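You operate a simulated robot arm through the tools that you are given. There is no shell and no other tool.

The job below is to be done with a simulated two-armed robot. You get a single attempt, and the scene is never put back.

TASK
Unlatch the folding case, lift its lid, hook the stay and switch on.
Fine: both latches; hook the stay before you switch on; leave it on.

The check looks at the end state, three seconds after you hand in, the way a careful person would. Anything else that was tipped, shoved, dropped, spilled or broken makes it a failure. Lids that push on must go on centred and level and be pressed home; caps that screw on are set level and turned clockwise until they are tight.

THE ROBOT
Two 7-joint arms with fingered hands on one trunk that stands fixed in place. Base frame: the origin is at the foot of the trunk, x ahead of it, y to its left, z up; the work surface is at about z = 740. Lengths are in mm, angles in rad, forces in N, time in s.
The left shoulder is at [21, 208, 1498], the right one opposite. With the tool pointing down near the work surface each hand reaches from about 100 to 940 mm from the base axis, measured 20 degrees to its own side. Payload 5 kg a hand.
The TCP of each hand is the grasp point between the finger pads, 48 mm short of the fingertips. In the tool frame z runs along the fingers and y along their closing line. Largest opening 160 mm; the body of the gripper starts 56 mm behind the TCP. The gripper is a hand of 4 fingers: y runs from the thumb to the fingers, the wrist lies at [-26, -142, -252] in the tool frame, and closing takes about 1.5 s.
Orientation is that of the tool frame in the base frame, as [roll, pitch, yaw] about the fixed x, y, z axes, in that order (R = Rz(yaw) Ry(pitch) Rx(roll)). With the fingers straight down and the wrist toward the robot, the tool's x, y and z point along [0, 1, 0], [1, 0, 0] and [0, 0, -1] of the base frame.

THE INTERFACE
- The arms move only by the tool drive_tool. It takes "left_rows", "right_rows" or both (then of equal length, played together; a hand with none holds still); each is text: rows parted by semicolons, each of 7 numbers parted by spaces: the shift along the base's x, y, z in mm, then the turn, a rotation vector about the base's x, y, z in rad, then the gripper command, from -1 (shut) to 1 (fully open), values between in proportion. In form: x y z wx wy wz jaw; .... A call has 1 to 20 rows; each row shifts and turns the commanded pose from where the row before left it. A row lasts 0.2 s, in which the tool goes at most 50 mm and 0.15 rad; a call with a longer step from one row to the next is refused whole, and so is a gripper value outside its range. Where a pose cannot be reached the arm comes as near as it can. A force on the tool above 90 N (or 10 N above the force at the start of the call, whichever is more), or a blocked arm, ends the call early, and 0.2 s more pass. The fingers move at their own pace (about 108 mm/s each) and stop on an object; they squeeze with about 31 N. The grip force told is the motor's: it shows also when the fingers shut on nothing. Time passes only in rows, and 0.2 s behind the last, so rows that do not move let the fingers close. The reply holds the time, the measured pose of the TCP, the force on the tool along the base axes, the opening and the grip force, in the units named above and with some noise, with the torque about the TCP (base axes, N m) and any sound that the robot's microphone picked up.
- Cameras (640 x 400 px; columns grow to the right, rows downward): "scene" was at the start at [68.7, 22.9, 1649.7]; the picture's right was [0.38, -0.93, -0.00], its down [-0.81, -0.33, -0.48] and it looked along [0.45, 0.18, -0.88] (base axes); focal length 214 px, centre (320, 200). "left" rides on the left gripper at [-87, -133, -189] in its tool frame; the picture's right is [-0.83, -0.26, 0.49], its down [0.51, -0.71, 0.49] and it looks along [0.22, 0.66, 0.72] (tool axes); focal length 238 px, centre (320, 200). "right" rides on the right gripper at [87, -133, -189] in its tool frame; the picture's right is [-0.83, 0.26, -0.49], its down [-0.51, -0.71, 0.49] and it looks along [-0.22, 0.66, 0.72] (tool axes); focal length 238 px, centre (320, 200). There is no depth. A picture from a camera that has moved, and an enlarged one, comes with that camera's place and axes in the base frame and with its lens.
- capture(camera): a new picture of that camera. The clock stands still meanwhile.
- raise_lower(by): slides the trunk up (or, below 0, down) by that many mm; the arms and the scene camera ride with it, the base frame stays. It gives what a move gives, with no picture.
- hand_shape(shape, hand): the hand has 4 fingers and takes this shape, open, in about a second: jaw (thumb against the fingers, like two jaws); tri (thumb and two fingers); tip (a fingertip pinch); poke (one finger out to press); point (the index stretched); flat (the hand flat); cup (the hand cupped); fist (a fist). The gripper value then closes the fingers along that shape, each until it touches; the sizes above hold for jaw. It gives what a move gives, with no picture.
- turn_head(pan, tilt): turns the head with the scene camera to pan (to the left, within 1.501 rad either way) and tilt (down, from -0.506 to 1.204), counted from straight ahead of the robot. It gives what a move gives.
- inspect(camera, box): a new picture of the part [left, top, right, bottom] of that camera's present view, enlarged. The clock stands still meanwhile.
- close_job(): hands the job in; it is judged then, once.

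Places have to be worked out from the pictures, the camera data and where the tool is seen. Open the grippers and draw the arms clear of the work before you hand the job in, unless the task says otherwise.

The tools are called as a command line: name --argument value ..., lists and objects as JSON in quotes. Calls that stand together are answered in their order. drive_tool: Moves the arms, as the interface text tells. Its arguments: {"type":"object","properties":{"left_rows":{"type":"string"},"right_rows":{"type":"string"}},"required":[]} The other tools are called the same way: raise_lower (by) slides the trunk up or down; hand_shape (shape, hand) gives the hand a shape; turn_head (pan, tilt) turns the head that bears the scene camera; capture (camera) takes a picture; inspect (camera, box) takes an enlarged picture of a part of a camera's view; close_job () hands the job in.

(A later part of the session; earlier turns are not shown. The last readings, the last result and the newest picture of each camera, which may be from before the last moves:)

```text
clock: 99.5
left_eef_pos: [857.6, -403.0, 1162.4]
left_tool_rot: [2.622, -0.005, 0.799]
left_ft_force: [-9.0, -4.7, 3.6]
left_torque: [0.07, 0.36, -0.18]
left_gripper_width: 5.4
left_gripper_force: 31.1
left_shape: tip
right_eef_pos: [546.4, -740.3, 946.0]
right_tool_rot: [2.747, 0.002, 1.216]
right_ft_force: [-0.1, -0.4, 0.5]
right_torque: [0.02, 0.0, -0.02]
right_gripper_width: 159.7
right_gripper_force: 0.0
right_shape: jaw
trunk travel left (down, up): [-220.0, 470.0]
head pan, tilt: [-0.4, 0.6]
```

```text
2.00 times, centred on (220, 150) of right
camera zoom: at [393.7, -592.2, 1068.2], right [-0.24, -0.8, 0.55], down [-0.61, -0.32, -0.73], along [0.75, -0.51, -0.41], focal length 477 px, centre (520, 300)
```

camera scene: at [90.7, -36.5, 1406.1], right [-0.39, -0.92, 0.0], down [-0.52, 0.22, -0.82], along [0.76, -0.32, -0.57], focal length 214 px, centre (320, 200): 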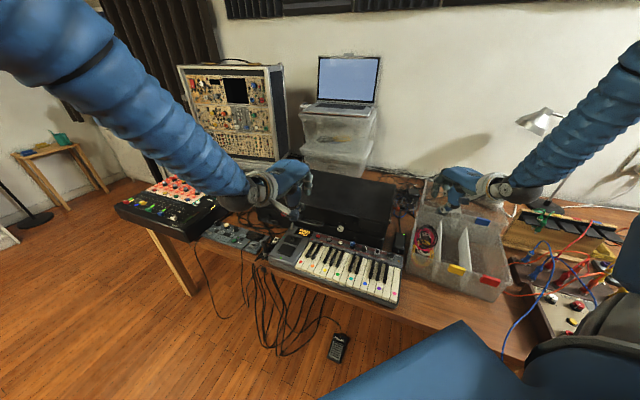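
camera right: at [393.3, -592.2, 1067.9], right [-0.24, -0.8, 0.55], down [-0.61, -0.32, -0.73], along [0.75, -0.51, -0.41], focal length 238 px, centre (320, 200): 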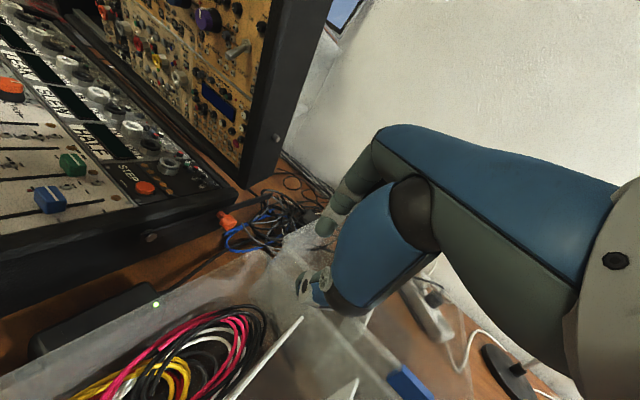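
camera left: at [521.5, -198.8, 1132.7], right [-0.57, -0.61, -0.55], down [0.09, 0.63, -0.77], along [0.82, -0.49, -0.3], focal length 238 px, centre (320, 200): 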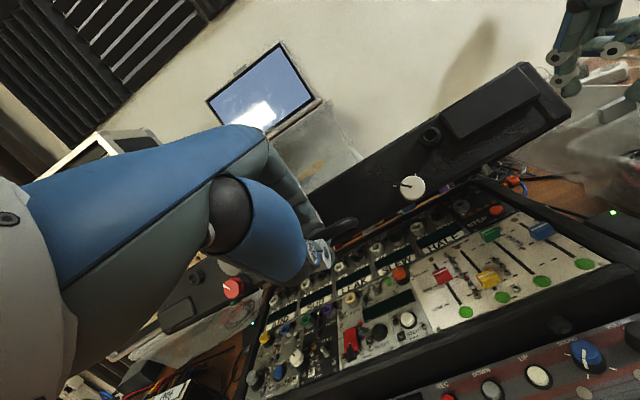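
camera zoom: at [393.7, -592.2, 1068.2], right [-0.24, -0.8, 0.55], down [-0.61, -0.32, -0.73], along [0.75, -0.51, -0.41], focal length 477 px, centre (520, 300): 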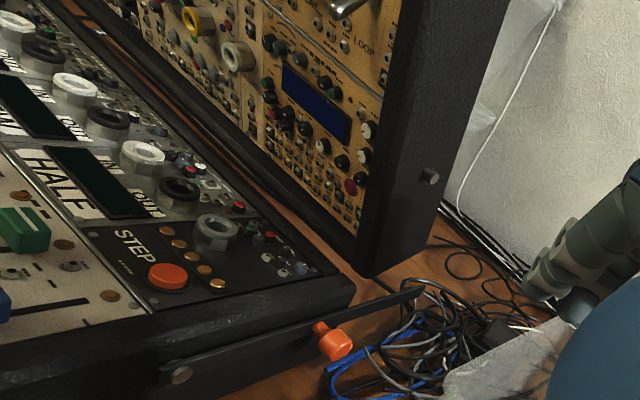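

The lid is held at ~73°. I now reorient the right hand in jaw shape so its fingers point left (along the lid's width) with the closing line across the lid's thickness, staying to the right of the case.

drive_tool --right_rows "3 -15 30 0 0 -0.104 0.4;3 -15 30 0 0 -0.104 0.4;3 -15 30 0 0 -0.104 0.4;3 -15 30 0 0 -0.104 0.4;5 2 0 0.0867 -0.0843 0.0504 0.4;5 2 0 0.0867 -0.0843 0.0504 0.4;5 2 0 0.0867 -0.0843 0.0504 0.4;5 2 0 0.0867 -0.0843 0.0504 0.4;5 2 0 0.0867 -0.0843 0.0504 0.4;5 2 0 0.0867 -0.0843 0.0504 0.4;5 2 0 0.0867 -0.0843 0.0504 0.4;5 2 0 0.0867 -0.0843 0.0504 0.4;5 2 0 0.0867 -0.0843 0.0504 0.4;5 2 0 0.0867 -0.0843 0.0504 0.4;5 2 0 0.0867 -0.0843 0.0504 0.4;5 2 0 0.0867 -0.0843 0.0504 0.4"

capture --camera "scene"

capture --camera "right"

```text
clock: 102.9
left_eef_pos: [856.2, -403.0, 1162.7]
left_tool_rot: [2.622, -0.006, 0.799]
left_ft_force: [-7.3, -3.5, 4.0]
left_torque: [0.06, 0.29, -0.1]
left_gripper_width: 5.8
left_gripper_force: 30.5
left_shape: tip
right_eef_pos: [619.9, -778.8, 1062.6]
right_tool_rot: [1.568, -1.175, 2.371]
right_ft_force: [0.1, -0.4, 1.2]
right_torque: [-0.02, -0.02, 0.0]
right_gripper_width: 112.3
right_gripper_force: 0.1
right_shape: jaw
trunk travel left (down, up): [-220.0, 470.0]
head pan, tilt: [-0.4, 0.6]
```

```text
taken
camera scene: at [88.4, -37.2, 1406.3], right [-0.39, -0.92, 0.0], down [-0.52, 0.22, -0.83], along [0.76, -0.32, -0.56], focal length 214 px, centre (320, 200)
```

scene: 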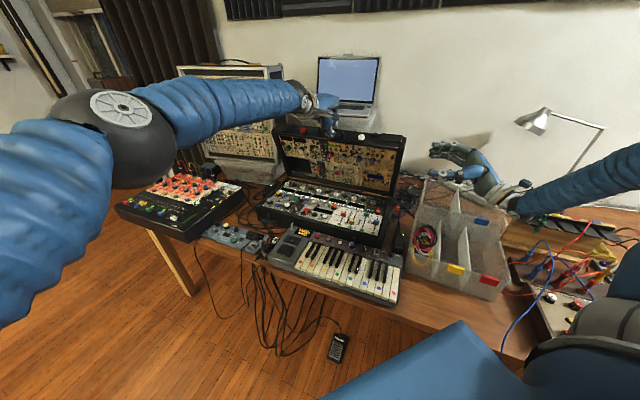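

```text
taken
camera right: at [376.0, -806.0, 1090.4], right [0.06, -0.74, -0.67], down [0.02, 0.67, -0.74], along [1.0, 0.04, 0.05], focal length 238 px, centre (320, 200)
```

right: 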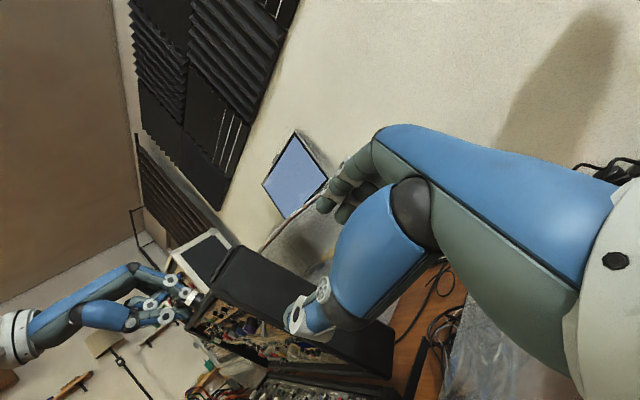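

Right hand is nicely placed to the right of the lid wall. I zoom to verify the wall lies between thumb and fingers.

inspect --camera "right" --box '[180, 150, 440, 400]'

inspect --camera "scene" --box '[370, 110, 530, 230]'

```text
1.60 times, centred on (310, 275) of right
camera zoom: at [376.0, -806.0, 1090.4], right [0.06, -0.74, -0.67], down [0.02, 0.67, -0.74], along [1.0, 0.04, 0.05], focal length 381 px, centre (336, 80)
```

zoom: 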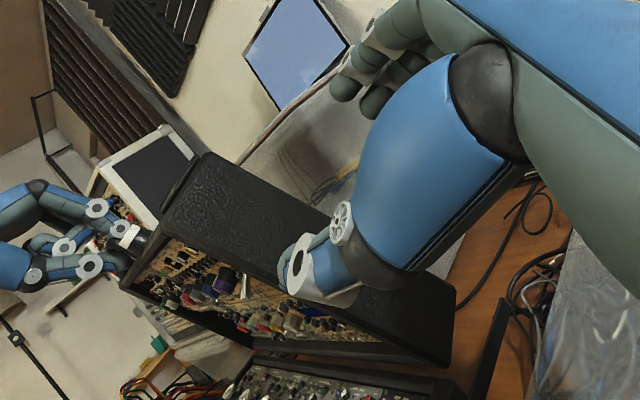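

```text
3.33 times, centred on (450, 170) of scene
camera zoom: at [88.4, -37.2, 1406.3], right [-0.39, -0.92, 0.0], down [-0.52, 0.22, -0.83], along [0.76, -0.32, -0.56], focal length 715 px, centre (-113, 300)
```

zoom: 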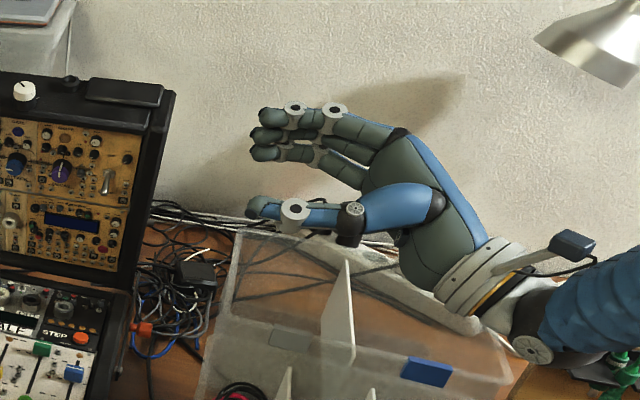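

The wall will fit between thumb (in front of the rim) and fingers (behind). I move in along the case width so the fingertips overlap the wall by ~20 mm.

drive_tool --right_rows "16.7 19.4 0 0.014 0.0143 0 0.4;16.7 19.4 0 0.014 0.0143 0 0.4;16.7 19.4 0 0.014 0.0143 0 0.4;16.7 19.4 0 0.014 0.0143 0 0.4;16.7 19.4 0 0.014 0.0143 0 0.4;0 0 0 0 0 0 0.4"

inspect --camera "right" --box '[200, 150, 420, 350]'

inspect --camera "scene" --box '[350, 100, 490, 210]'

```text
clock: 104.3
left_eef_pos: [856.0, -402.5, 1163.7]
left_tool_rot: [2.623, -0.007, 0.802]
left_ft_force: [-8.2, -4.1, 5.4]
left_torque: [0.02, 0.35, -0.17]
left_gripper_width: 5.6
left_gripper_force: 31.2
left_shape: tip
right_eef_pos: [702.8, -680.1, 1066.4]
right_tool_rot: [1.573, -1.274, 2.365]
right_ft_force: [0.0, -0.3, -0.2]
right_torque: [0.0, 0.02, 0.0]
right_gripper_width: 112.3
right_gripper_force: 0.1
right_shape: jaw
trunk travel left (down, up): [-220.0, 470.0]
head pan, tilt: [-0.4, 0.6]
```

```text
2.00 times, centred on (310, 250) of right
camera zoom: at [461.7, -709.2, 1109.3], right [0.01, -0.69, -0.72], down [-0.04, 0.72, -0.69], along [1.0, 0.04, -0.02], focal length 477 px, centre (340, 100)
```

zoom: 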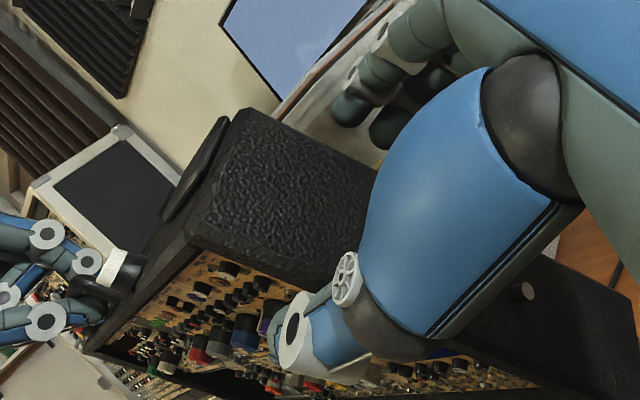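

```text
3.64 times, centred on (420, 155) of scene
camera zoom: at [88.4, -36.6, 1406.3], right [-0.39, -0.92, 0.0], down [-0.52, 0.22, -0.83], along [0.76, -0.32, -0.56], focal length 780 px, centre (-44, 364)
```

zoom: 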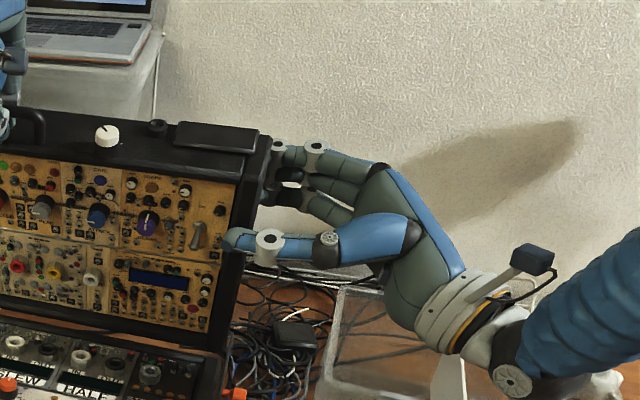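

Well placed. Before closing I read the labels near the silver lever, which might be the switch.

inspect --camera "scene" --box '[385, 140, 415, 165]'

inspect --camera "scene" --box '[260, 170, 400, 245]'

inspect --camera "scene" --box '[275, 125, 410, 195]'

```text
16.00 times, centred on (400, 152) of scene
camera zoom: at [88.4, -36.6, 1406.3], right [-0.39, -0.92, 0.0], down [-0.52, 0.22, -0.83], along [0.76, -0.32, -0.56], focal length 3432 px, centre (-960, 960)
```

zoom: 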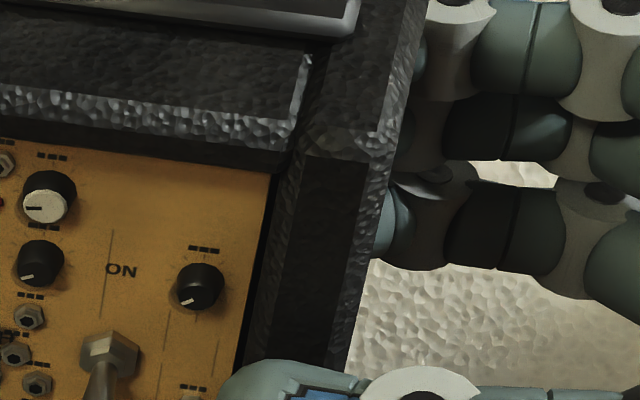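

```text
4.57 times, centred on (330, 208) of scene
camera zoom: at [88.4, -36.6, 1406.3], right [-0.39, -0.92, 0.0], down [-0.52, 0.22, -0.83], along [0.76, -0.32, -0.56], focal length 980 px, centre (274, 166)
```

zoom: 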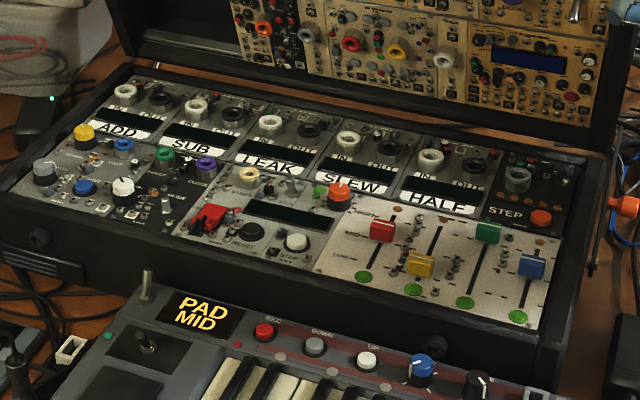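

```text
4.74 times, centred on (342, 160) of scene
camera zoom: at [88.4, -36.6, 1406.3], right [-0.39, -0.92, 0.0], down [-0.52, 0.22, -0.83], along [0.76, -0.32, -0.56], focal length 1017 px, centre (213, 390)
```

zoom: 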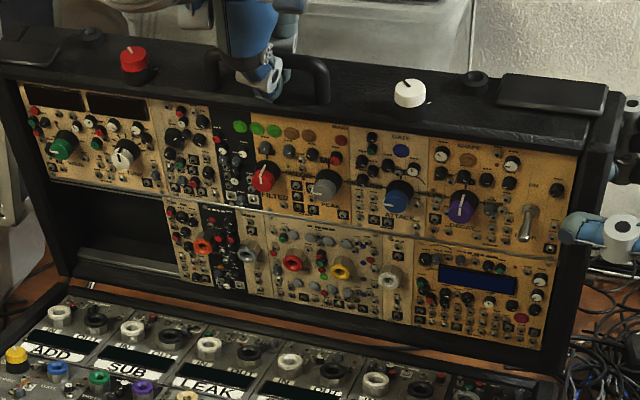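

The silver lever in the lid's upper right is labelled "ON" above it and points down now — that is the switch, for later. I close the right jaw on the lid wall.

drive_tool --right_rows "0 0 0 0 0 0 0.1;0 0 0 0 0 0 -0.1;0 0 0 0 0 0 -0.3;0 0 0 0 0 0 -0.5;0 0 0 0 0 0 -0.5;0 0 0 0 0 0 -0.5"

inspect --camera "scene" --box '[350, 100, 490, 210]'

inspect --camera "right" --box '[200, 150, 420, 350]'

```text
clock: 105.7
left_eef_pos: [856.8, -401.7, 1162.1]
left_tool_rot: [2.623, -0.006, 0.803]
left_ft_force: [-7.8, -6.1, 3.8]
left_torque: [-0.08, 0.28, -0.15]
left_gripper_width: 5.5
left_gripper_force: 31.4
left_shape: tip
right_eef_pos: [702.5, -679.9, 1065.6]
right_tool_rot: [1.572, -1.274, 2.369]
right_ft_force: [0.0, 4.5, -0.9]
right_torque: [-0.16, -0.11, 0.12]
right_gripper_width: 70.3
right_gripper_force: 31.5
right_shape: jaw
trunk travel left (down, up): [-220.0, 470.0]
head pan, tilt: [-0.4, 0.6]
```

```text
3.64 times, centred on (420, 155) of scene
camera zoom: at [88.8, -36.5, 1406.3], right [-0.39, -0.92, 0.0], down [-0.52, 0.22, -0.83], along [0.76, -0.32, -0.56], focal length 780 px, centre (-44, 364)
```

zoom: 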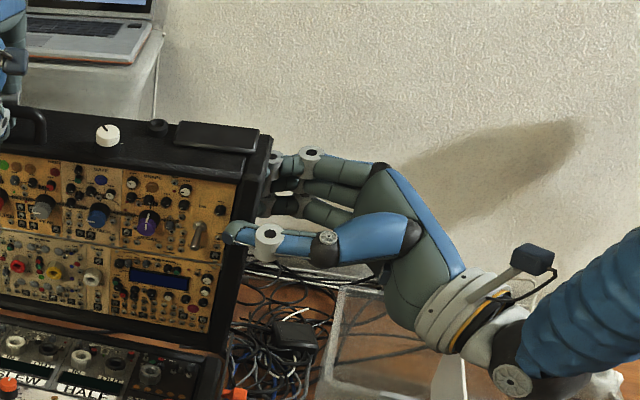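

```text
2.00 times, centred on (310, 250) of right
camera zoom: at [462.1, -709.0, 1109.4], right [0.01, -0.69, -0.72], down [-0.04, 0.72, -0.69], along [1.0, 0.04, -0.02], focal length 477 px, centre (340, 100)
```

zoom: 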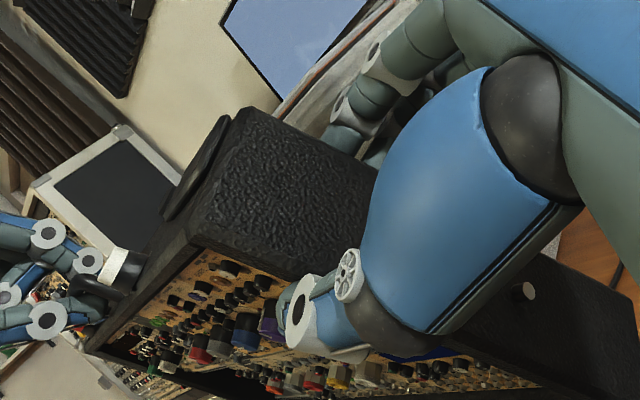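

The right jaw clamps the lid wall (70 mm thick, 31 N). I release the handle with the left hand and withdraw it up and out.

drive_tool --left_rows "0 0 0 0 0 0 -0.8;0 0 0 0 0 0 -0.7;0 0 0 0 0 0 -0.7;-3.6 3.5 8.7 0 0 0 -0.7;-3.6 3.5 8.7 0 0 0 -0.7;-3.6 3.5 8.7 0 0 0 -0.7;-7 7 17 0 0 0 -0.7;-7 7 17 0 0 0 -0.7;-7 7 17 0 0 0 -0.7;-30 30 0 0 0 0 -0.7;-30 30 0 0 0 0 -0.7;-30 30 0 0 0 0 -0.7"

capture --camera "scene"

inspect --camera "right" --box '[200, 150, 420, 350]'

```text
clock: 108.3
left_eef_pos: [731.7, -280.2, 1243.9]
left_tool_rot: [2.624, -0.005, 0.8]
left_ft_force: [0.2, -0.6, -1.0]
left_torque: [-0.09, -0.01, -0.04]
left_gripper_width: 23.9
left_gripper_force: 0.0
left_shape: tip
right_eef_pos: [702.2, -677.9, 1067.1]
right_tool_rot: [1.572, -1.275, 2.369]
right_ft_force: [-5.3, -0.3, 1.1]
right_torque: [-0.11, -0.22, -0.09]
right_gripper_width: 70.0
right_gripper_force: 31.4
right_shape: jaw
trunk travel left (down, up): [-220.0, 470.0]
head pan, tilt: [-0.4, 0.6]
```

```text
taken
camera scene: at [88.8, -35.4, 1406.3], right [-0.39, -0.92, 0.0], down [-0.52, 0.22, -0.83], along [0.76, -0.32, -0.56], focal length 214 px, centre (320, 200)
```

scene: 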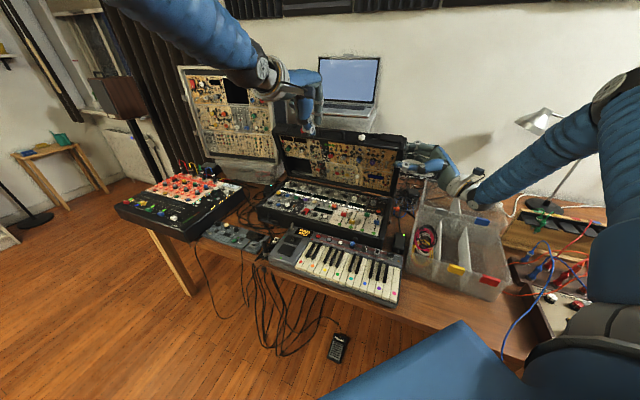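

```text
2.00 times, centred on (310, 250) of right
camera zoom: at [461.7, -708.2, 1109.5], right [0.01, -0.69, -0.72], down [-0.04, 0.72, -0.69], along [1.0, 0.04, -0.02], focal length 477 px, centre (340, 100)
```

zoom: 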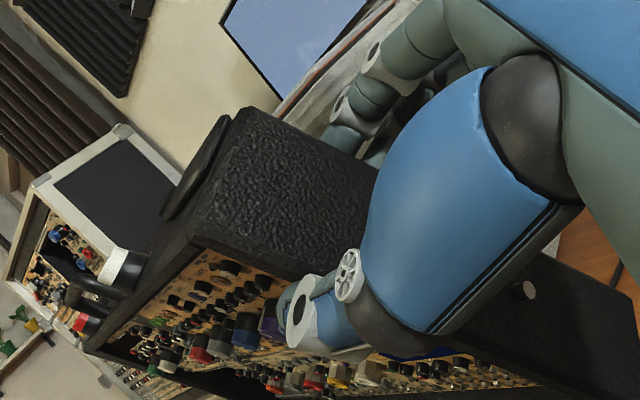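

The right hand alone holds the lid. I rotate it back about the hinge, 12° first, watching forces.

drive_tool --right_rows "11.5 -11.2 2.1 0.0486 0.05 0 -0.5;11.5 -11.2 1 0.0486 0.05 0 -0.5;11.5 -11.2 -0.1 0.0486 0.05 0 -0.5;0 0 0 0 0 0 -0.5"

capture --camera "scene"

```text
clock: 109.3
left_eef_pos: [733.1, -282.1, 1244.4]
left_tool_rot: [2.625, -0.006, 0.801]
left_ft_force: [0.6, -0.6, -0.2]
left_torque: [-0.03, -0.01, -0.03]
left_gripper_width: 23.8
left_gripper_force: 0.0
left_shape: tip
right_eef_pos: [738.8, -716.0, 1067.9]
right_tool_rot: [1.581, -1.483, 2.359]
right_ft_force: [-1.9, -7.5, 5.0]
right_torque: [-0.08, -0.33, -0.23]
right_gripper_width: 69.6
right_gripper_force: 31.1
right_shape: jaw
trunk travel left (down, up): [-220.0, 470.0]
head pan, tilt: [-0.4, 0.6]
```

```text
taken
camera scene: at [89.3, -36.7, 1406.3], right [-0.39, -0.92, 0.0], down [-0.52, 0.22, -0.82], along [0.76, -0.32, -0.57], focal length 214 px, centre (320, 200)
```

scene: 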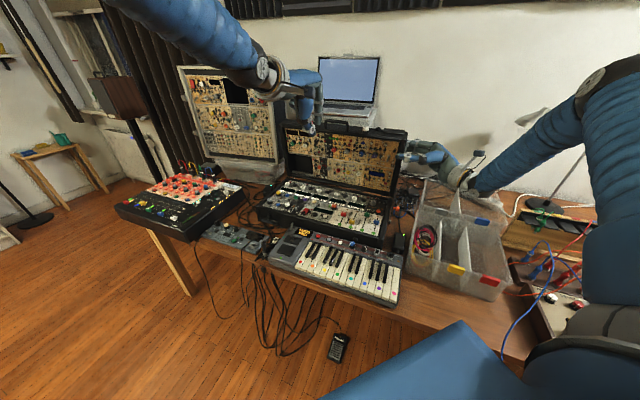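

Smooth, with small forces; the lid is at ~85°. I continue to ~97°.

drive_tool --right_rows "11.5 -11.2 -1.3 0.0486 0.05 0 -0.5;11.4 -11.1 -2.4 0.0486 0.05 0 -0.5;11.3 -11 -3.4 0.0486 0.05 0 -0.5;0 0 0 0 0 0 -0.5"

inspect --camera "scene" --box '[260, 90, 480, 240]'

```text
clock: 110.3
left_eef_pos: [734.3, -281.7, 1243.4]
left_tool_rot: [2.626, -0.006, 0.803]
left_ft_force: [0.2, 0.8, -0.3]
left_torque: [-0.01, -0.03, 0.01]
left_gripper_width: 24.0
left_gripper_force: 0.0
left_shape: tip
right_eef_pos: [771.9, -750.6, 1058.5]
right_tool_rot: [-1.586, -1.448, -0.756]
right_ft_force: [0.9, -8.0, -3.3]
right_torque: [-0.13, 0.01, -0.41]
right_gripper_width: 69.6
right_gripper_force: 30.7
right_shape: jaw
trunk travel left (down, up): [-220.0, 470.0]
head pan, tilt: [-0.4, 0.6]
```

```text
2.67 times, centred on (370, 165) of scene
camera zoom: at [89.9, -37.0, 1406.2], right [-0.39, -0.92, 0.0], down [-0.52, 0.22, -0.82], along [0.76, -0.32, -0.57], focal length 572 px, centre (187, 293)
```

zoom: 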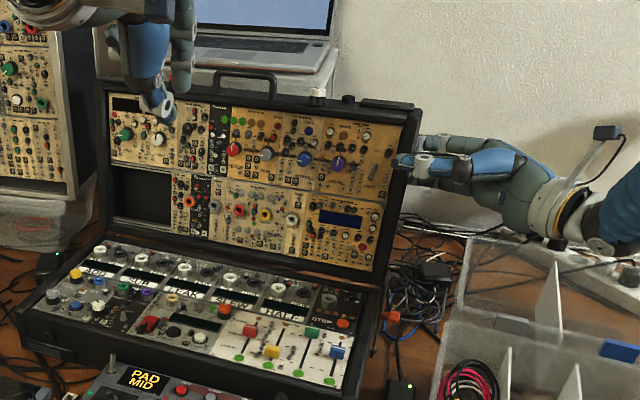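

Lid at ~97°. I go on slowly, two more small steps, to feel for a stop.

drive_tool --right_rows "5.5 -5.4 -2.2 0.0243 0.025 0 -0.5;5.5 -5.3 -2.4 0.0243 0.025 0 -0.5;5.4 -5.3 -2.7 0.0243 0.025 0 -0.5;5.4 -5.2 -3 0.0243 0.025 0 -0.5;0 0 0 0 0 0 -0.5"

inspect --camera "scene" --box '[260, 90, 480, 240]'

```text
clock: 111.5
left_eef_pos: [729.3, -279.7, 1247.7]
left_tool_rot: [2.62, -0.007, 0.801]
left_ft_force: [0.5, -0.3, -0.7]
left_torque: [0.0, 0.03, 0.01]
left_gripper_width: 24.0
left_gripper_force: 0.2
left_shape: tip
right_eef_pos: [790.1, -765.4, 1052.6]
right_tool_rot: [-1.558, -1.316, -0.78]
right_ft_force: [-53.6, 21.4, 8.1]
right_torque: [0.3, -0.51, 3.11]
right_gripper_width: 77.3
right_gripper_force: 30.9
right_shape: jaw
trunk travel left (down, up): [-220.0, 470.0]
head pan, tilt: [-0.4, 0.6]
```

```text
2.67 times, centred on (370, 165) of scene
camera zoom: at [83.6, -33.6, 1406.7], right [-0.39, -0.92, 0.0], down [-0.52, 0.22, -0.83], along [0.76, -0.32, -0.56], focal length 572 px, centre (187, 293)
```

zoom: 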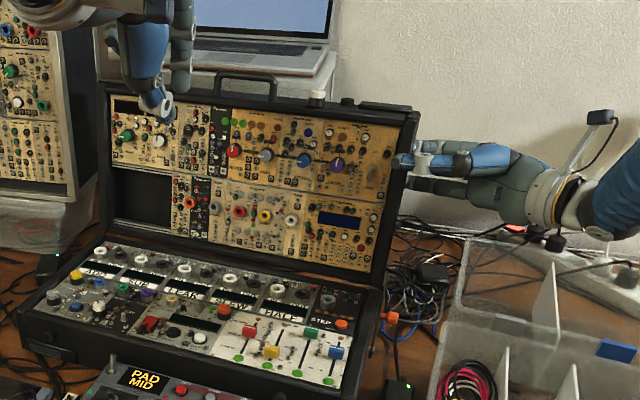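

A firm stop appears at about 100° (57 N). I back off the push by ~8 mm, then release to see if the lid rests there.

drive_tool --right_rows "-6 5.8 3 -0.0243 -0.025 0 -0.5;-3 2.9 1.5 -0.02 -0.02 0 -0.5;0 0 0 0 0 0 -0.4;0 0 0 0 0 0 -0.2;0 0 0 0 0 0 0;0 0 0 0 0 0 0"

inspect --camera "scene" --box '[260, 90, 480, 240]'

inspect --camera "right" --box '[200, 150, 420, 350]'

```text
clock: 112.9
left_eef_pos: [732.6, -280.6, 1243.6]
left_tool_rot: [2.623, -0.006, 0.802]
left_ft_force: [-0.2, -0.3, -0.1]
left_torque: [0.01, 0.01, 0.03]
left_gripper_width: 23.6
left_gripper_force: 0.0
left_shape: tip
right_eef_pos: [785.5, -759.0, 1055.8]
right_tool_rot: [-1.576, -1.375, -0.766]
right_ft_force: [-13.2, 2.9, 0.4]
right_torque: [-0.02, -0.14, 0.72]
right_gripper_width: 89.2
right_gripper_force: 0.0
right_shape: jaw
trunk travel left (down, up): [-220.0, 470.0]
head pan, tilt: [-0.4, 0.6]
```

```text
2.67 times, centred on (370, 165) of scene
camera zoom: at [88.5, -36.0, 1406.3], right [-0.39, -0.92, 0.0], down [-0.52, 0.22, -0.83], along [0.76, -0.32, -0.56], focal length 572 px, centre (187, 293)
```

zoom: 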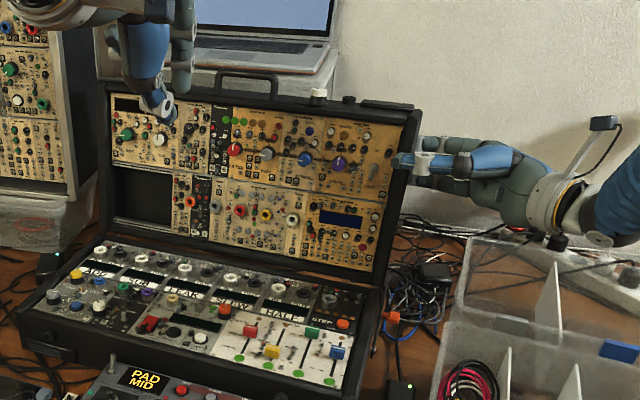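

```text
2.00 times, centred on (310, 250) of right
camera zoom: at [573.1, -816.0, 1165.7], right [-0.27, -0.41, -0.87], down [-0.23, 0.91, -0.36], along [0.93, 0.1, -0.34], focal length 477 px, centre (340, 100)
```

zoom: 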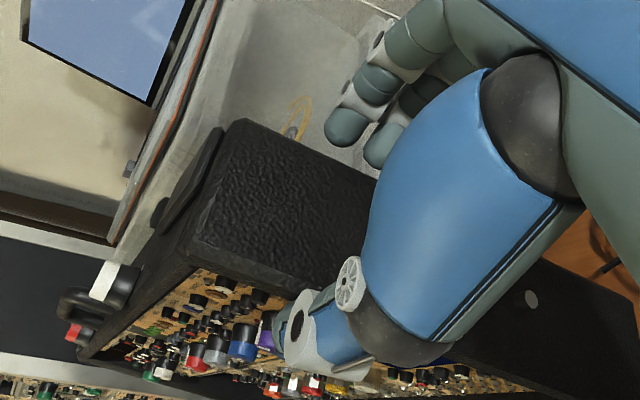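

The lid rests at its stop; only the thumb still touches. I ease forward 12 mm then withdraw along the case's right.

drive_tool --right_rows "-5 4.8 0 0 0 0 0.1;-5 4.8 0 0 0 0 0.2;-5 -5 0 0 0 0 0.2;-20 -20 0 0 0 0 0.2;-27 -28 0 0 0 0 0.2;-27 -28 0 0 0 0 0.2;-27 -28 0 0 0 0 0.2"

inspect --camera "scene" --box '[260, 90, 480, 240]'

capture --camera "right"

```text
clock: 114.5
left_eef_pos: [734.4, -282.7, 1243.4]
left_tool_rot: [2.625, -0.007, 0.802]
left_ft_force: [-1.8, -0.8, 0.5]
left_torque: [0.1, -0.02, 0.1]
left_gripper_width: 24.1
left_gripper_force: 0.0
left_shape: tip
right_eef_pos: [670.7, -861.0, 1051.9]
right_tool_rot: [-1.572, -1.374, -0.768]
right_ft_force: [0.0, 0.6, -0.1]
right_torque: [-0.03, 0.03, 0.09]
right_gripper_width: 96.1
right_gripper_force: 0.1
right_shape: jaw
trunk travel left (down, up): [-220.0, 470.0]
head pan, tilt: [-0.4, 0.6]
```

```text
2.67 times, centred on (370, 165) of scene
camera zoom: at [89.0, -37.2, 1406.2], right [-0.39, -0.92, 0.0], down [-0.52, 0.22, -0.82], along [0.76, -0.32, -0.57], focal length 572 px, centre (187, 293)
```

zoom: 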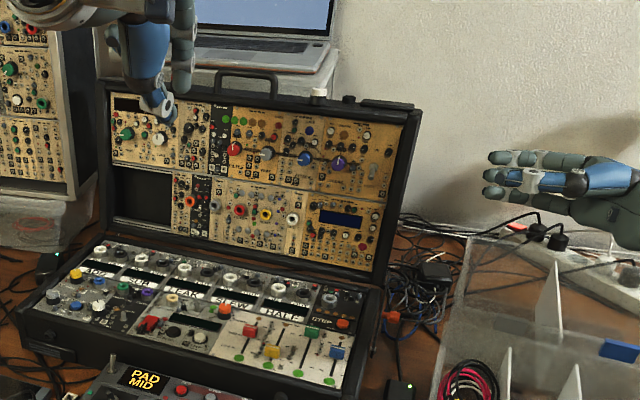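

```text
taken
camera right: at [458.7, -917.9, 1162.7], right [-0.27, -0.41, -0.87], down [-0.23, 0.91, -0.36], along [0.93, 0.1, -0.34], focal length 238 px, centre (320, 200)
```

right: 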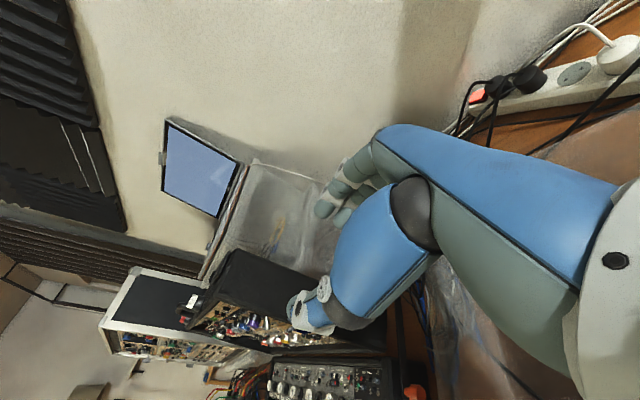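

The lid stands by itself at its stop (~100°). I set the right hand to tip shape and rotate it back toward the stay-grip approach pose.

hand_shape --hand "right" --shape "tip"

drive_tool --right_rows "-4 4 2 -0.0924 0.0893 0.0256 -0.45;-4 4 2 -0.0924 0.0893 0.0256 -0.45;-4 4 2 -0.0924 0.0893 0.0256 -0.45;-4 4 2 -0.0924 0.0893 0.0256 -0.45;-4 4 2 -0.0924 0.0893 0.0256 -0.45;-4 4 2 -0.0924 0.0893 0.0256 -0.45;-4 4 2 -0.0924 0.0893 0.0256 -0.45;-4 4 2 -0.0924 0.0893 0.0256 -0.45;-4 4 2 -0.0924 0.0893 0.0256 -0.45;-4 4 2 -0.0924 0.0893 0.0256 -0.45;-4 4 2 -0.0924 0.0893 0.0256 -0.45;-4 4 2 -0.0924 0.0893 0.0256 -0.45;0 25 -8 -0.0892 -0.0918 0 -0.45;0 25 -8 -0.0892 -0.0918 0 -0.45;0 25 -8 -0.0892 -0.0918 0 -0.45;0 25 -8 -0.0892 -0.0918 0 -0.45;0 25 -8 -0.0892 -0.0918 0 -0.45;0 25 -8 -0.0892 -0.0918 0 -0.45;0 25 -8 -0.0892 -0.0918 0 -0.45"

capture --camera "right"

capture --camera "scene"

```text
clock: 115.4
left_eef_pos: [734.6, -281.7, 1242.8]
left_tool_rot: [2.626, -0.005, 0.8]
left_ft_force: [0.0, 0.1, 0.4]
left_torque: [0.0, 0.02, 0.02]
left_gripper_width: 23.7
left_gripper_force: 0.0
left_shape: tip
right_eef_pos: [671.1, -860.2, 1051.4]
right_tool_rot: [-1.571, -1.374, -0.773]
right_ft_force: [0.1, -1.0, 0.6]
right_torque: [-0.02, 0.02, 0.0]
right_gripper_width: 159.7
right_gripper_force: 0.0
right_shape: tip
trunk travel left (down, up): [-220.0, 470.0]
head pan, tilt: [-0.4, 0.6]
```

```text
clock: 119.4
left_eef_pos: [733.7, -282.3, 1243.5]
left_tool_rot: [2.623, -0.005, 0.799]
left_ft_force: [-0.5, 0.5, -0.2]
left_torque: [-0.03, -0.02, 0.0]
left_gripper_width: 23.7
left_gripper_force: 0.0
left_shape: tip
right_eef_pos: [620.0, -634.8, 1020.3]
right_tool_rot: [2.438, 0.003, 0.802]
right_ft_force: [0.2, -0.6, 1.3]
right_torque: [0.04, 0.08, 0.04]
right_gripper_width: 44.4
right_gripper_force: 0.0
right_shape: tip
trunk travel left (down, up): [-220.0, 470.0]
head pan, tilt: [-0.4, 0.6]
```

```text
taken
camera right: at [520.7, -416.8, 1078.1], right [-0.66, -0.51, 0.54], down [-0.52, -0.21, -0.83], along [0.54, -0.83, -0.13], focal length 238 px, centre (320, 200)
```

right: 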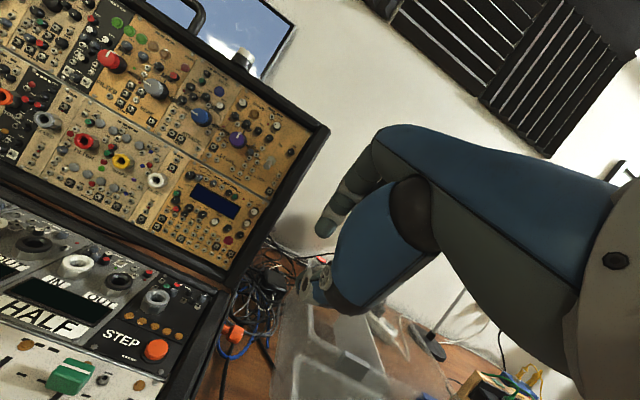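

```text
taken
camera scene: at [89.7, -36.1, 1406.3], right [-0.39, -0.92, 0.0], down [-0.52, 0.22, -0.82], along [0.76, -0.32, -0.57], focal length 214 px, centre (320, 200)
```

scene: 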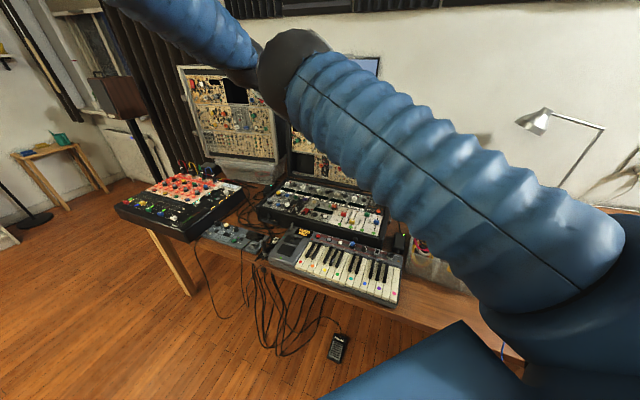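

Pose as before. I descend to the approach line and go in along the finger axis to the orange cap.

drive_tool --right_rows "1 7.5 -34.5 0 0 0 -0.45;1 7.5 -34.5 0 0 0 -0.45;1 7.5 -34.5 0 0 0 -0.45;6.35 -6.2 -10.5 0 0 0 -0.45;6.35 -6.2 -10.5 0 0 0 -0.45;6.35 -6.2 -10.5 0 0 0 -0.45;6.35 -6.2 -10.5 0 0 0 -0.45;6.35 -6.2 -10.5 0 0 0 -0.45;6.35 -6.2 -10.5 0 0 0 -0.45;6.35 -6.2 -10.5 0 0 0 -0.45;0 0 0 0 0 0 -0.45"

inspect --camera "right" --box '[260, 190, 380, 290]'

```text
clock: 121.8
left_eef_pos: [732.9, -280.0, 1244.2]
left_tool_rot: [2.624, -0.004, 0.801]
left_ft_force: [-0.3, 0.4, 0.1]
left_torque: [-0.02, 0.0, 0.02]
left_gripper_width: 23.9
left_gripper_force: 0.0
left_shape: tip
right_eef_pos: [668.6, -657.7, 843.7]
right_tool_rot: [2.439, 0.005, 0.8]
right_ft_force: [0.2, 0.3, 0.8]
right_torque: [-0.05, 0.03, -0.01]
right_gripper_width: 44.5
right_gripper_force: 0.0
right_shape: tip
trunk travel left (down, up): [-220.0, 470.0]
head pan, tilt: [-0.4, 0.6]
```

```text
4.00 times, centred on (320, 240) of right
camera zoom: at [570.7, -440.0, 901.5], right [-0.66, -0.52, 0.54], down [-0.52, -0.21, -0.83], along [0.54, -0.83, -0.13], focal length 953 px, centre (320, 40)
```

zoom: 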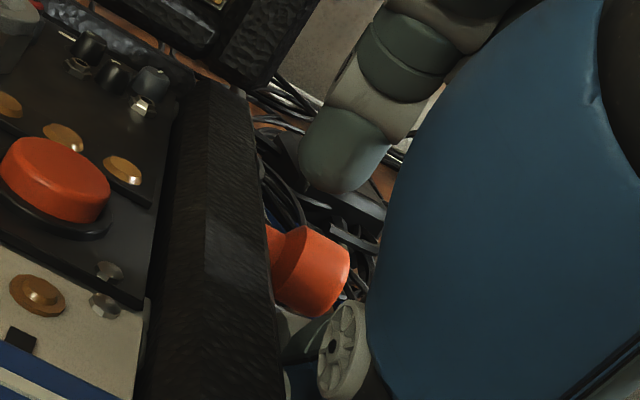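

The cap is in line; I go ~16 mm deeper and close.

drive_tool --right_rows "3.7 -3.6 -6.1 0 0 0 -0.45;3.7 -3.6 -6.1 0 0 0 -0.45;0 0 0 0 0 0 -0.6;0 0 0 0 0 0 -1;0 0 0 0 0 0 -1;0 0 0 0 0 0 -1"

inspect --camera "right" --box '[260, 190, 380, 290]'

```text
clock: 123.2
left_eef_pos: [733.5, -282.7, 1242.8]
left_tool_rot: [2.626, -0.003, 0.8]
left_ft_force: [0.1, -0.4, 0.0]
left_torque: [-0.02, 0.01, 0.01]
left_gripper_width: 23.6
left_gripper_force: 0.1
left_shape: tip
right_eef_pos: [678.1, -665.2, 830.9]
right_tool_rot: [2.44, 0.004, 0.799]
right_ft_force: [3.0, -3.0, -1.7]
right_torque: [-0.04, -0.11, -0.1]
right_gripper_width: 15.2
right_gripper_force: 31.2
right_shape: tip
trunk travel left (down, up): [-220.0, 470.0]
head pan, tilt: [-0.4, 0.6]
```

```text
4.00 times, centred on (320, 240) of right
camera zoom: at [578.2, -447.6, 889.9], right [-0.66, -0.52, 0.54], down [-0.52, -0.21, -0.83], along [0.54, -0.83, -0.13], focal length 953 px, centre (320, 40)
```

zoom: 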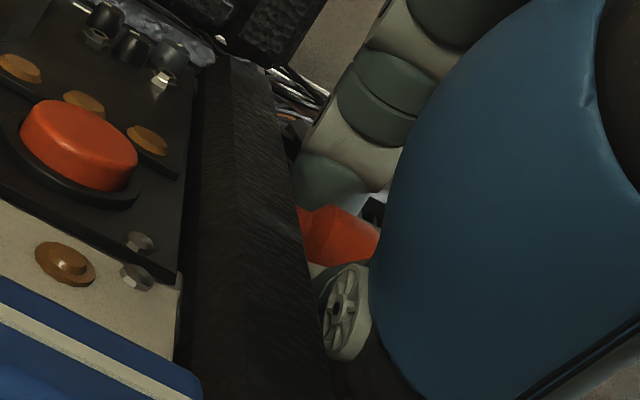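

Gripped as before. I raise the stay along its arc to ~25°.

drive_tool --right_rows "-0.3 0.3 6.4 0 0 0 -1;-0.6 0.6 6.4 0 0 0 -1;-0.9 0.9 6.4 0 0 0 -1;-1.2 1.2 6.4 0 0 0 -1;-1.6 1.5 6.4 0 0 0 -1;-2 1.9 6.4 0 0 0 -1;0 0 0 0 0 0 -1"

capture --camera "right"

inspect --camera "right" --box '[240, 130, 400, 270]'

```text
clock: 124.8
left_eef_pos: [733.6, -281.4, 1243.9]
left_tool_rot: [2.624, -0.005, 0.801]
left_ft_force: [0.0, -0.5, -0.7]
left_torque: [0.02, -0.03, -0.03]
left_gripper_width: 24.0
left_gripper_force: 0.0
left_shape: tip
right_eef_pos: [671.1, -658.1, 870.5]
right_tool_rot: [2.441, 0.003, 0.8]
right_ft_force: [4.4, -8.1, 3.4]
right_torque: [-0.24, -0.2, -0.14]
right_gripper_width: 15.3
right_gripper_force: 30.9
right_shape: tip
trunk travel left (down, up): [-220.0, 470.0]
head pan, tilt: [-0.4, 0.6]
```

```text
taken
camera right: at [571.7, -441.0, 928.2], right [-0.66, -0.52, 0.54], down [-0.52, -0.21, -0.83], along [0.54, -0.83, -0.13], focal length 238 px, centre (320, 200)
```

right: 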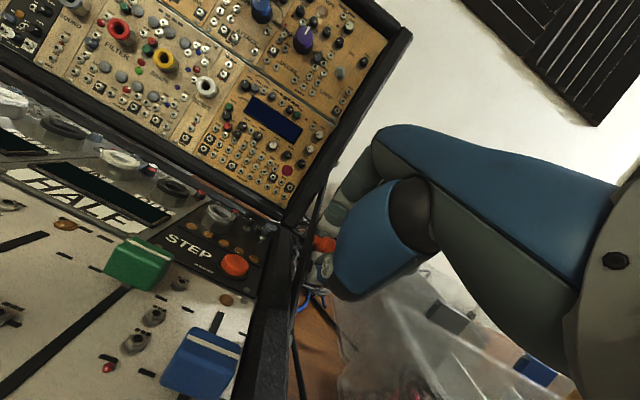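

```text
2.86 times, centred on (320, 200) of right
camera zoom: at [571.7, -441.0, 928.2], right [-0.66, -0.52, 0.54], down [-0.52, -0.21, -0.83], along [0.54, -0.83, -0.13], focal length 681 px, centre (320, 200)
```

zoom: 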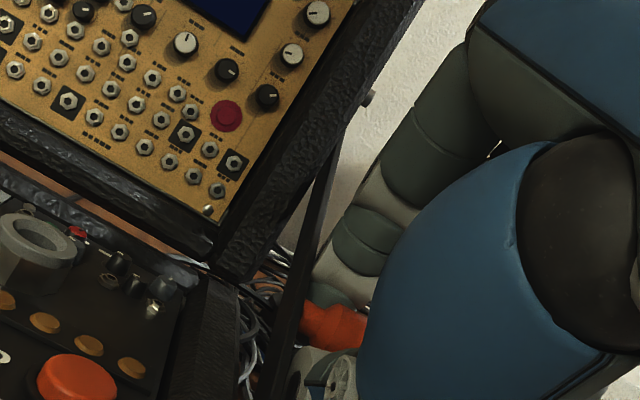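

The bar nears the lid pin. I continue in small 3 mm steps, watching forces.

drive_tool --right_rows "-1.1 1.1 3 0 0 0 -1;-1.2 1.2 3 0 0 0 -1;0 0 0 0 0 0 -1"

inspect --camera "right" --box '[280, 130, 380, 230]'

```text
clock: 125.6
left_eef_pos: [734.7, -282.1, 1243.7]
left_tool_rot: [2.625, -0.004, 0.802]
left_ft_force: [0.6, 0.3, 0.1]
left_torque: [-0.01, 0.03, 0.01]
left_gripper_width: 23.9
left_gripper_force: 0.1
left_shape: tip
right_eef_pos: [667.8, -656.4, 876.1]
right_tool_rot: [2.441, 0.004, 0.8]
right_ft_force: [5.0, -9.0, 5.3]
right_torque: [-0.2, -0.24, -0.15]
right_gripper_width: 15.6
right_gripper_force: 31.1
right_shape: tip
trunk travel left (down, up): [-220.0, 470.0]
head pan, tilt: [-0.4, 0.6]
```

```text
4.00 times, centred on (330, 180) of right
camera zoom: at [568.8, -438.2, 934.4], right [-0.66, -0.52, 0.54], down [-0.52, -0.21, -0.83], along [0.54, -0.83, -0.13], focal length 953 px, centre (280, 280)
```

zoom: 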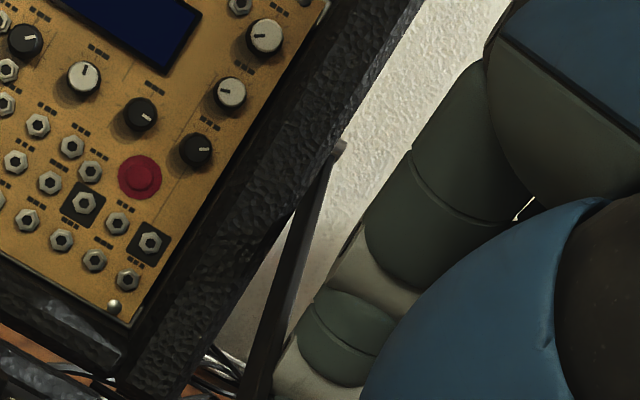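

The bar's end now appears right at the pin. I raise a few mm more in fine steps.

drive_tool --right_rows "-0.8 0.8 2 0 0 0 -1;-0.8 0.8 2 0 0 0 -1;0 0 0 0 0 0 -1"

inspect --camera "right" --box '[280, 130, 380, 230]'

```text
clock: 126.4
left_eef_pos: [734.9, -282.1, 1241.0]
left_tool_rot: [2.625, -0.007, 0.802]
left_ft_force: [1.0, 0.1, 0.3]
left_torque: [-0.02, 0.01, 0.02]
left_gripper_width: 23.7
left_gripper_force: 0.2
left_shape: tip
right_eef_pos: [666.1, -655.4, 879.1]
right_tool_rot: [2.442, 0.003, 0.799]
right_ft_force: [7.0, -9.7, -1.4]
right_torque: [-0.12, -0.23, -0.12]
right_gripper_width: 15.6
right_gripper_force: 30.9
right_shape: tip
trunk travel left (down, up): [-220.0, 470.0]
head pan, tilt: [-0.4, 0.6]
```

```text
4.00 times, centred on (330, 180) of right
camera zoom: at [567.7, -437.2, 937.9], right [-0.66, -0.52, 0.54], down [-0.52, -0.21, -0.83], along [0.54, -0.83, -0.13], focal length 953 px, centre (280, 280)
```

zoom: 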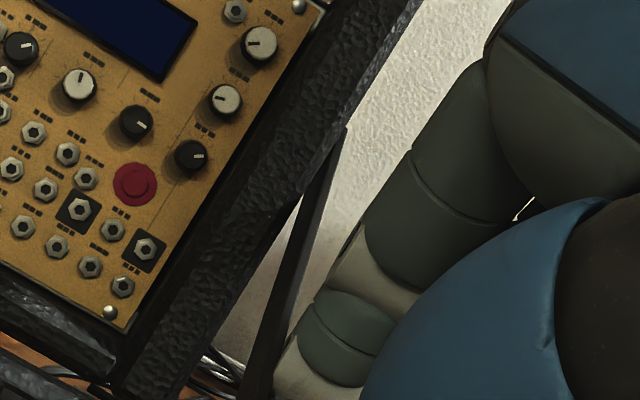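

The pin is now masked by the bar end; force stays low. I raise another few mm to see if it seats or meets the pin.

drive_tool --right_rows "-0.9 0.9 2 0 0 0 -1;-0.9 0.9 2 0 0 0 -1;0 0 0 0 0 0 -1"

inspect --camera "right" --box '[300, 120, 360, 180]'

```text
clock: 127.2
left_eef_pos: [736.4, -283.2, 1240.9]
left_tool_rot: [2.628, -0.006, 0.801]
left_ft_force: [-0.6, -0.7, -0.1]
left_torque: [-0.04, -0.02, -0.01]
left_gripper_width: 24.0
left_gripper_force: 0.1
left_shape: tip
right_eef_pos: [666.0, -653.6, 881.8]
right_tool_rot: [2.444, 0.004, 0.8]
right_ft_force: [23.5, -20.5, -17.9]
right_torque: [-0.15, -0.19, -0.09]
right_gripper_width: 14.1
right_gripper_force: 30.7
right_shape: tip
trunk travel left (down, up): [-220.0, 470.0]
head pan, tilt: [-0.4, 0.6]
```

```text
6.67 times, centred on (330, 150) of right
camera zoom: at [566.8, -436.6, 939.8], right [-0.66, -0.52, 0.54], down [-0.52, -0.21, -0.83], along [0.54, -0.83, -0.13], focal length 1589 px, centre (253, 533)
```

zoom: 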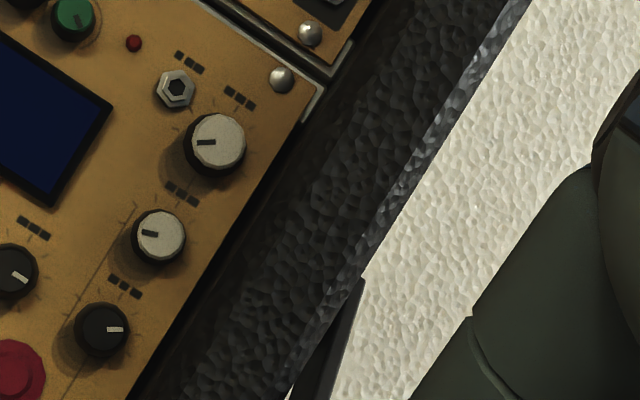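

The bar now presses up against the pin (~30 N). I ease down a few mm to see whether it has caught.

drive_tool --right_rows "1.5 -1.5 -2 0 0 0 -1;1.2 -1.2 -2 0 0 0 -1;0.9 -0.9 -2 0 0 0 -1;0 0 0 0 0 0 -1"

inspect --camera "right" --box '[280, 130, 380, 230]'

```text
clock: 128.2
left_eef_pos: [733.2, -281.1, 1244.5]
left_tool_rot: [2.622, -0.004, 0.801]
left_ft_force: [-0.1, 0.0, -0.1]
left_torque: [0.0, 0.02, 0.01]
left_gripper_width: 24.1
left_gripper_force: 0.0
left_shape: tip
right_eef_pos: [668.2, -656.3, 880.5]
right_tool_rot: [2.439, 0.004, 0.801]
right_ft_force: [-2.1, 0.1, -0.6]
right_torque: [0.05, -0.02, -0.09]
right_gripper_width: 15.6
right_gripper_force: 30.8
right_shape: tip
trunk travel left (down, up): [-220.0, 470.0]
head pan, tilt: [-0.4, 0.6]
```

```text
4.00 times, centred on (330, 180) of right
camera zoom: at [568.7, -438.4, 937.5], right [-0.66, -0.52, 0.54], down [-0.52, -0.21, -0.83], along [0.54, -0.83, -0.13], focal length 953 px, centre (280, 280)
```

zoom: 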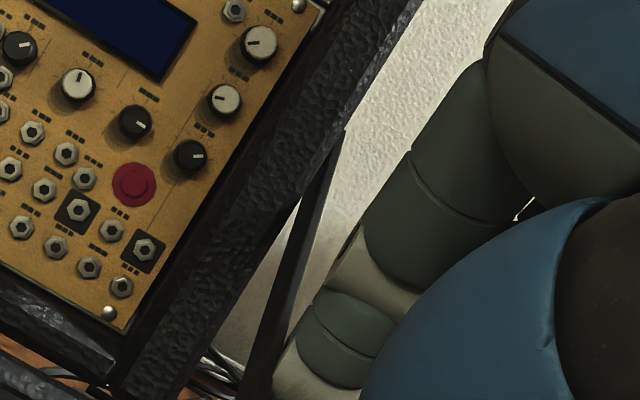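

Inconclusive; I ease another 5 mm down to test.

drive_tool --right_rows "1 -1 -2.5 0 0 0 -1;1 -1 -2.5 0 0 0 -1;0 0 0 0 0 0 -1"

inspect --camera "right" --box '[280, 130, 380, 230]'

```text
clock: 129.0
left_eef_pos: [733.4, -280.9, 1242.8]
left_tool_rot: [2.622, -0.004, 0.802]
left_ft_force: [0.1, 0.6, 0.5]
left_torque: [-0.04, -0.01, 0.0]
left_gripper_width: 24.0
left_gripper_force: 0.1
left_shape: tip
right_eef_pos: [670.1, -658.5, 875.1]
right_tool_rot: [2.44, 0.001, 0.802]
right_ft_force: [0.6, -1.2, 2.6]
right_torque: [0.05, -0.11, -0.07]
right_gripper_width: 15.7
right_gripper_force: 30.6
right_shape: tip
trunk travel left (down, up): [-220.0, 470.0]
head pan, tilt: [-0.4, 0.6]
```

```text
4.00 times, centred on (330, 180) of right
camera zoom: at [570.4, -440.5, 932.8], right [-0.66, -0.52, 0.54], down [-0.52, -0.21, -0.83], along [0.54, -0.83, -0.13], focal length 953 px, centre (280, 280)
```

zoom: 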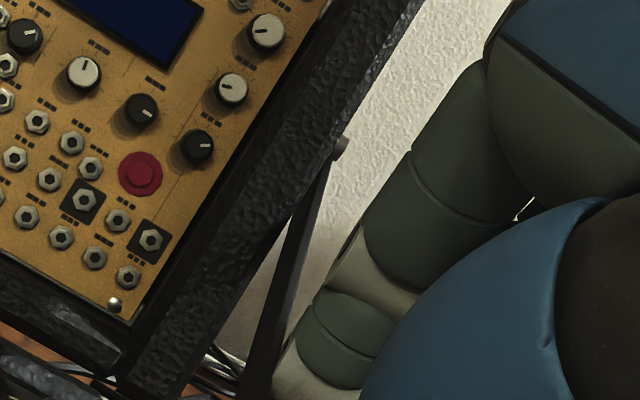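

Not caught — the bar dropped with the hand and the pin is visible again above its end. I zoom in on the bar tip and pin.

inspect --camera "right" --box '[315, 155, 345, 185]'

inspect --camera "left" --box '[440, 180, 640, 400]'

```text
13.33 times, centred on (330, 170) of right
camera zoom: at [570.4, -440.5, 932.8], right [-0.66, -0.52, 0.54], down [-0.52, -0.21, -0.83], along [0.54, -0.83, -0.13], focal length 3178 px, centre (187, 600)
```

zoom: 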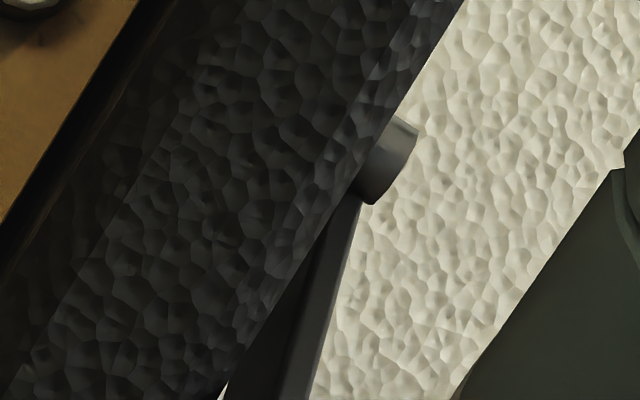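

```text
1.82 times, centred on (540, 290) of left
camera zoom: at [523.1, -198.7, 1340.8], right [-0.57, -0.61, -0.56], down [0.09, 0.63, -0.77], along [0.82, -0.49, -0.3], focal length 433 px, centre (-80, 36)
```

zoom: 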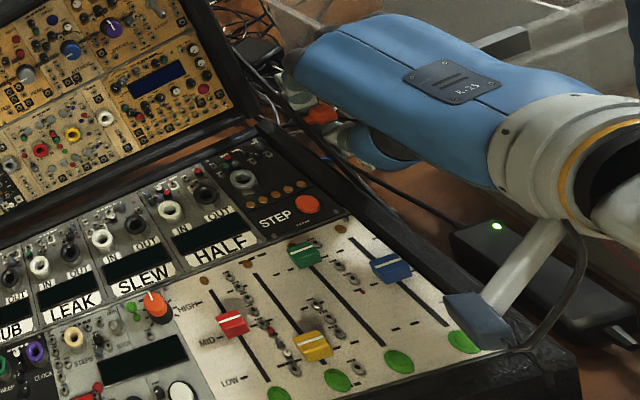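

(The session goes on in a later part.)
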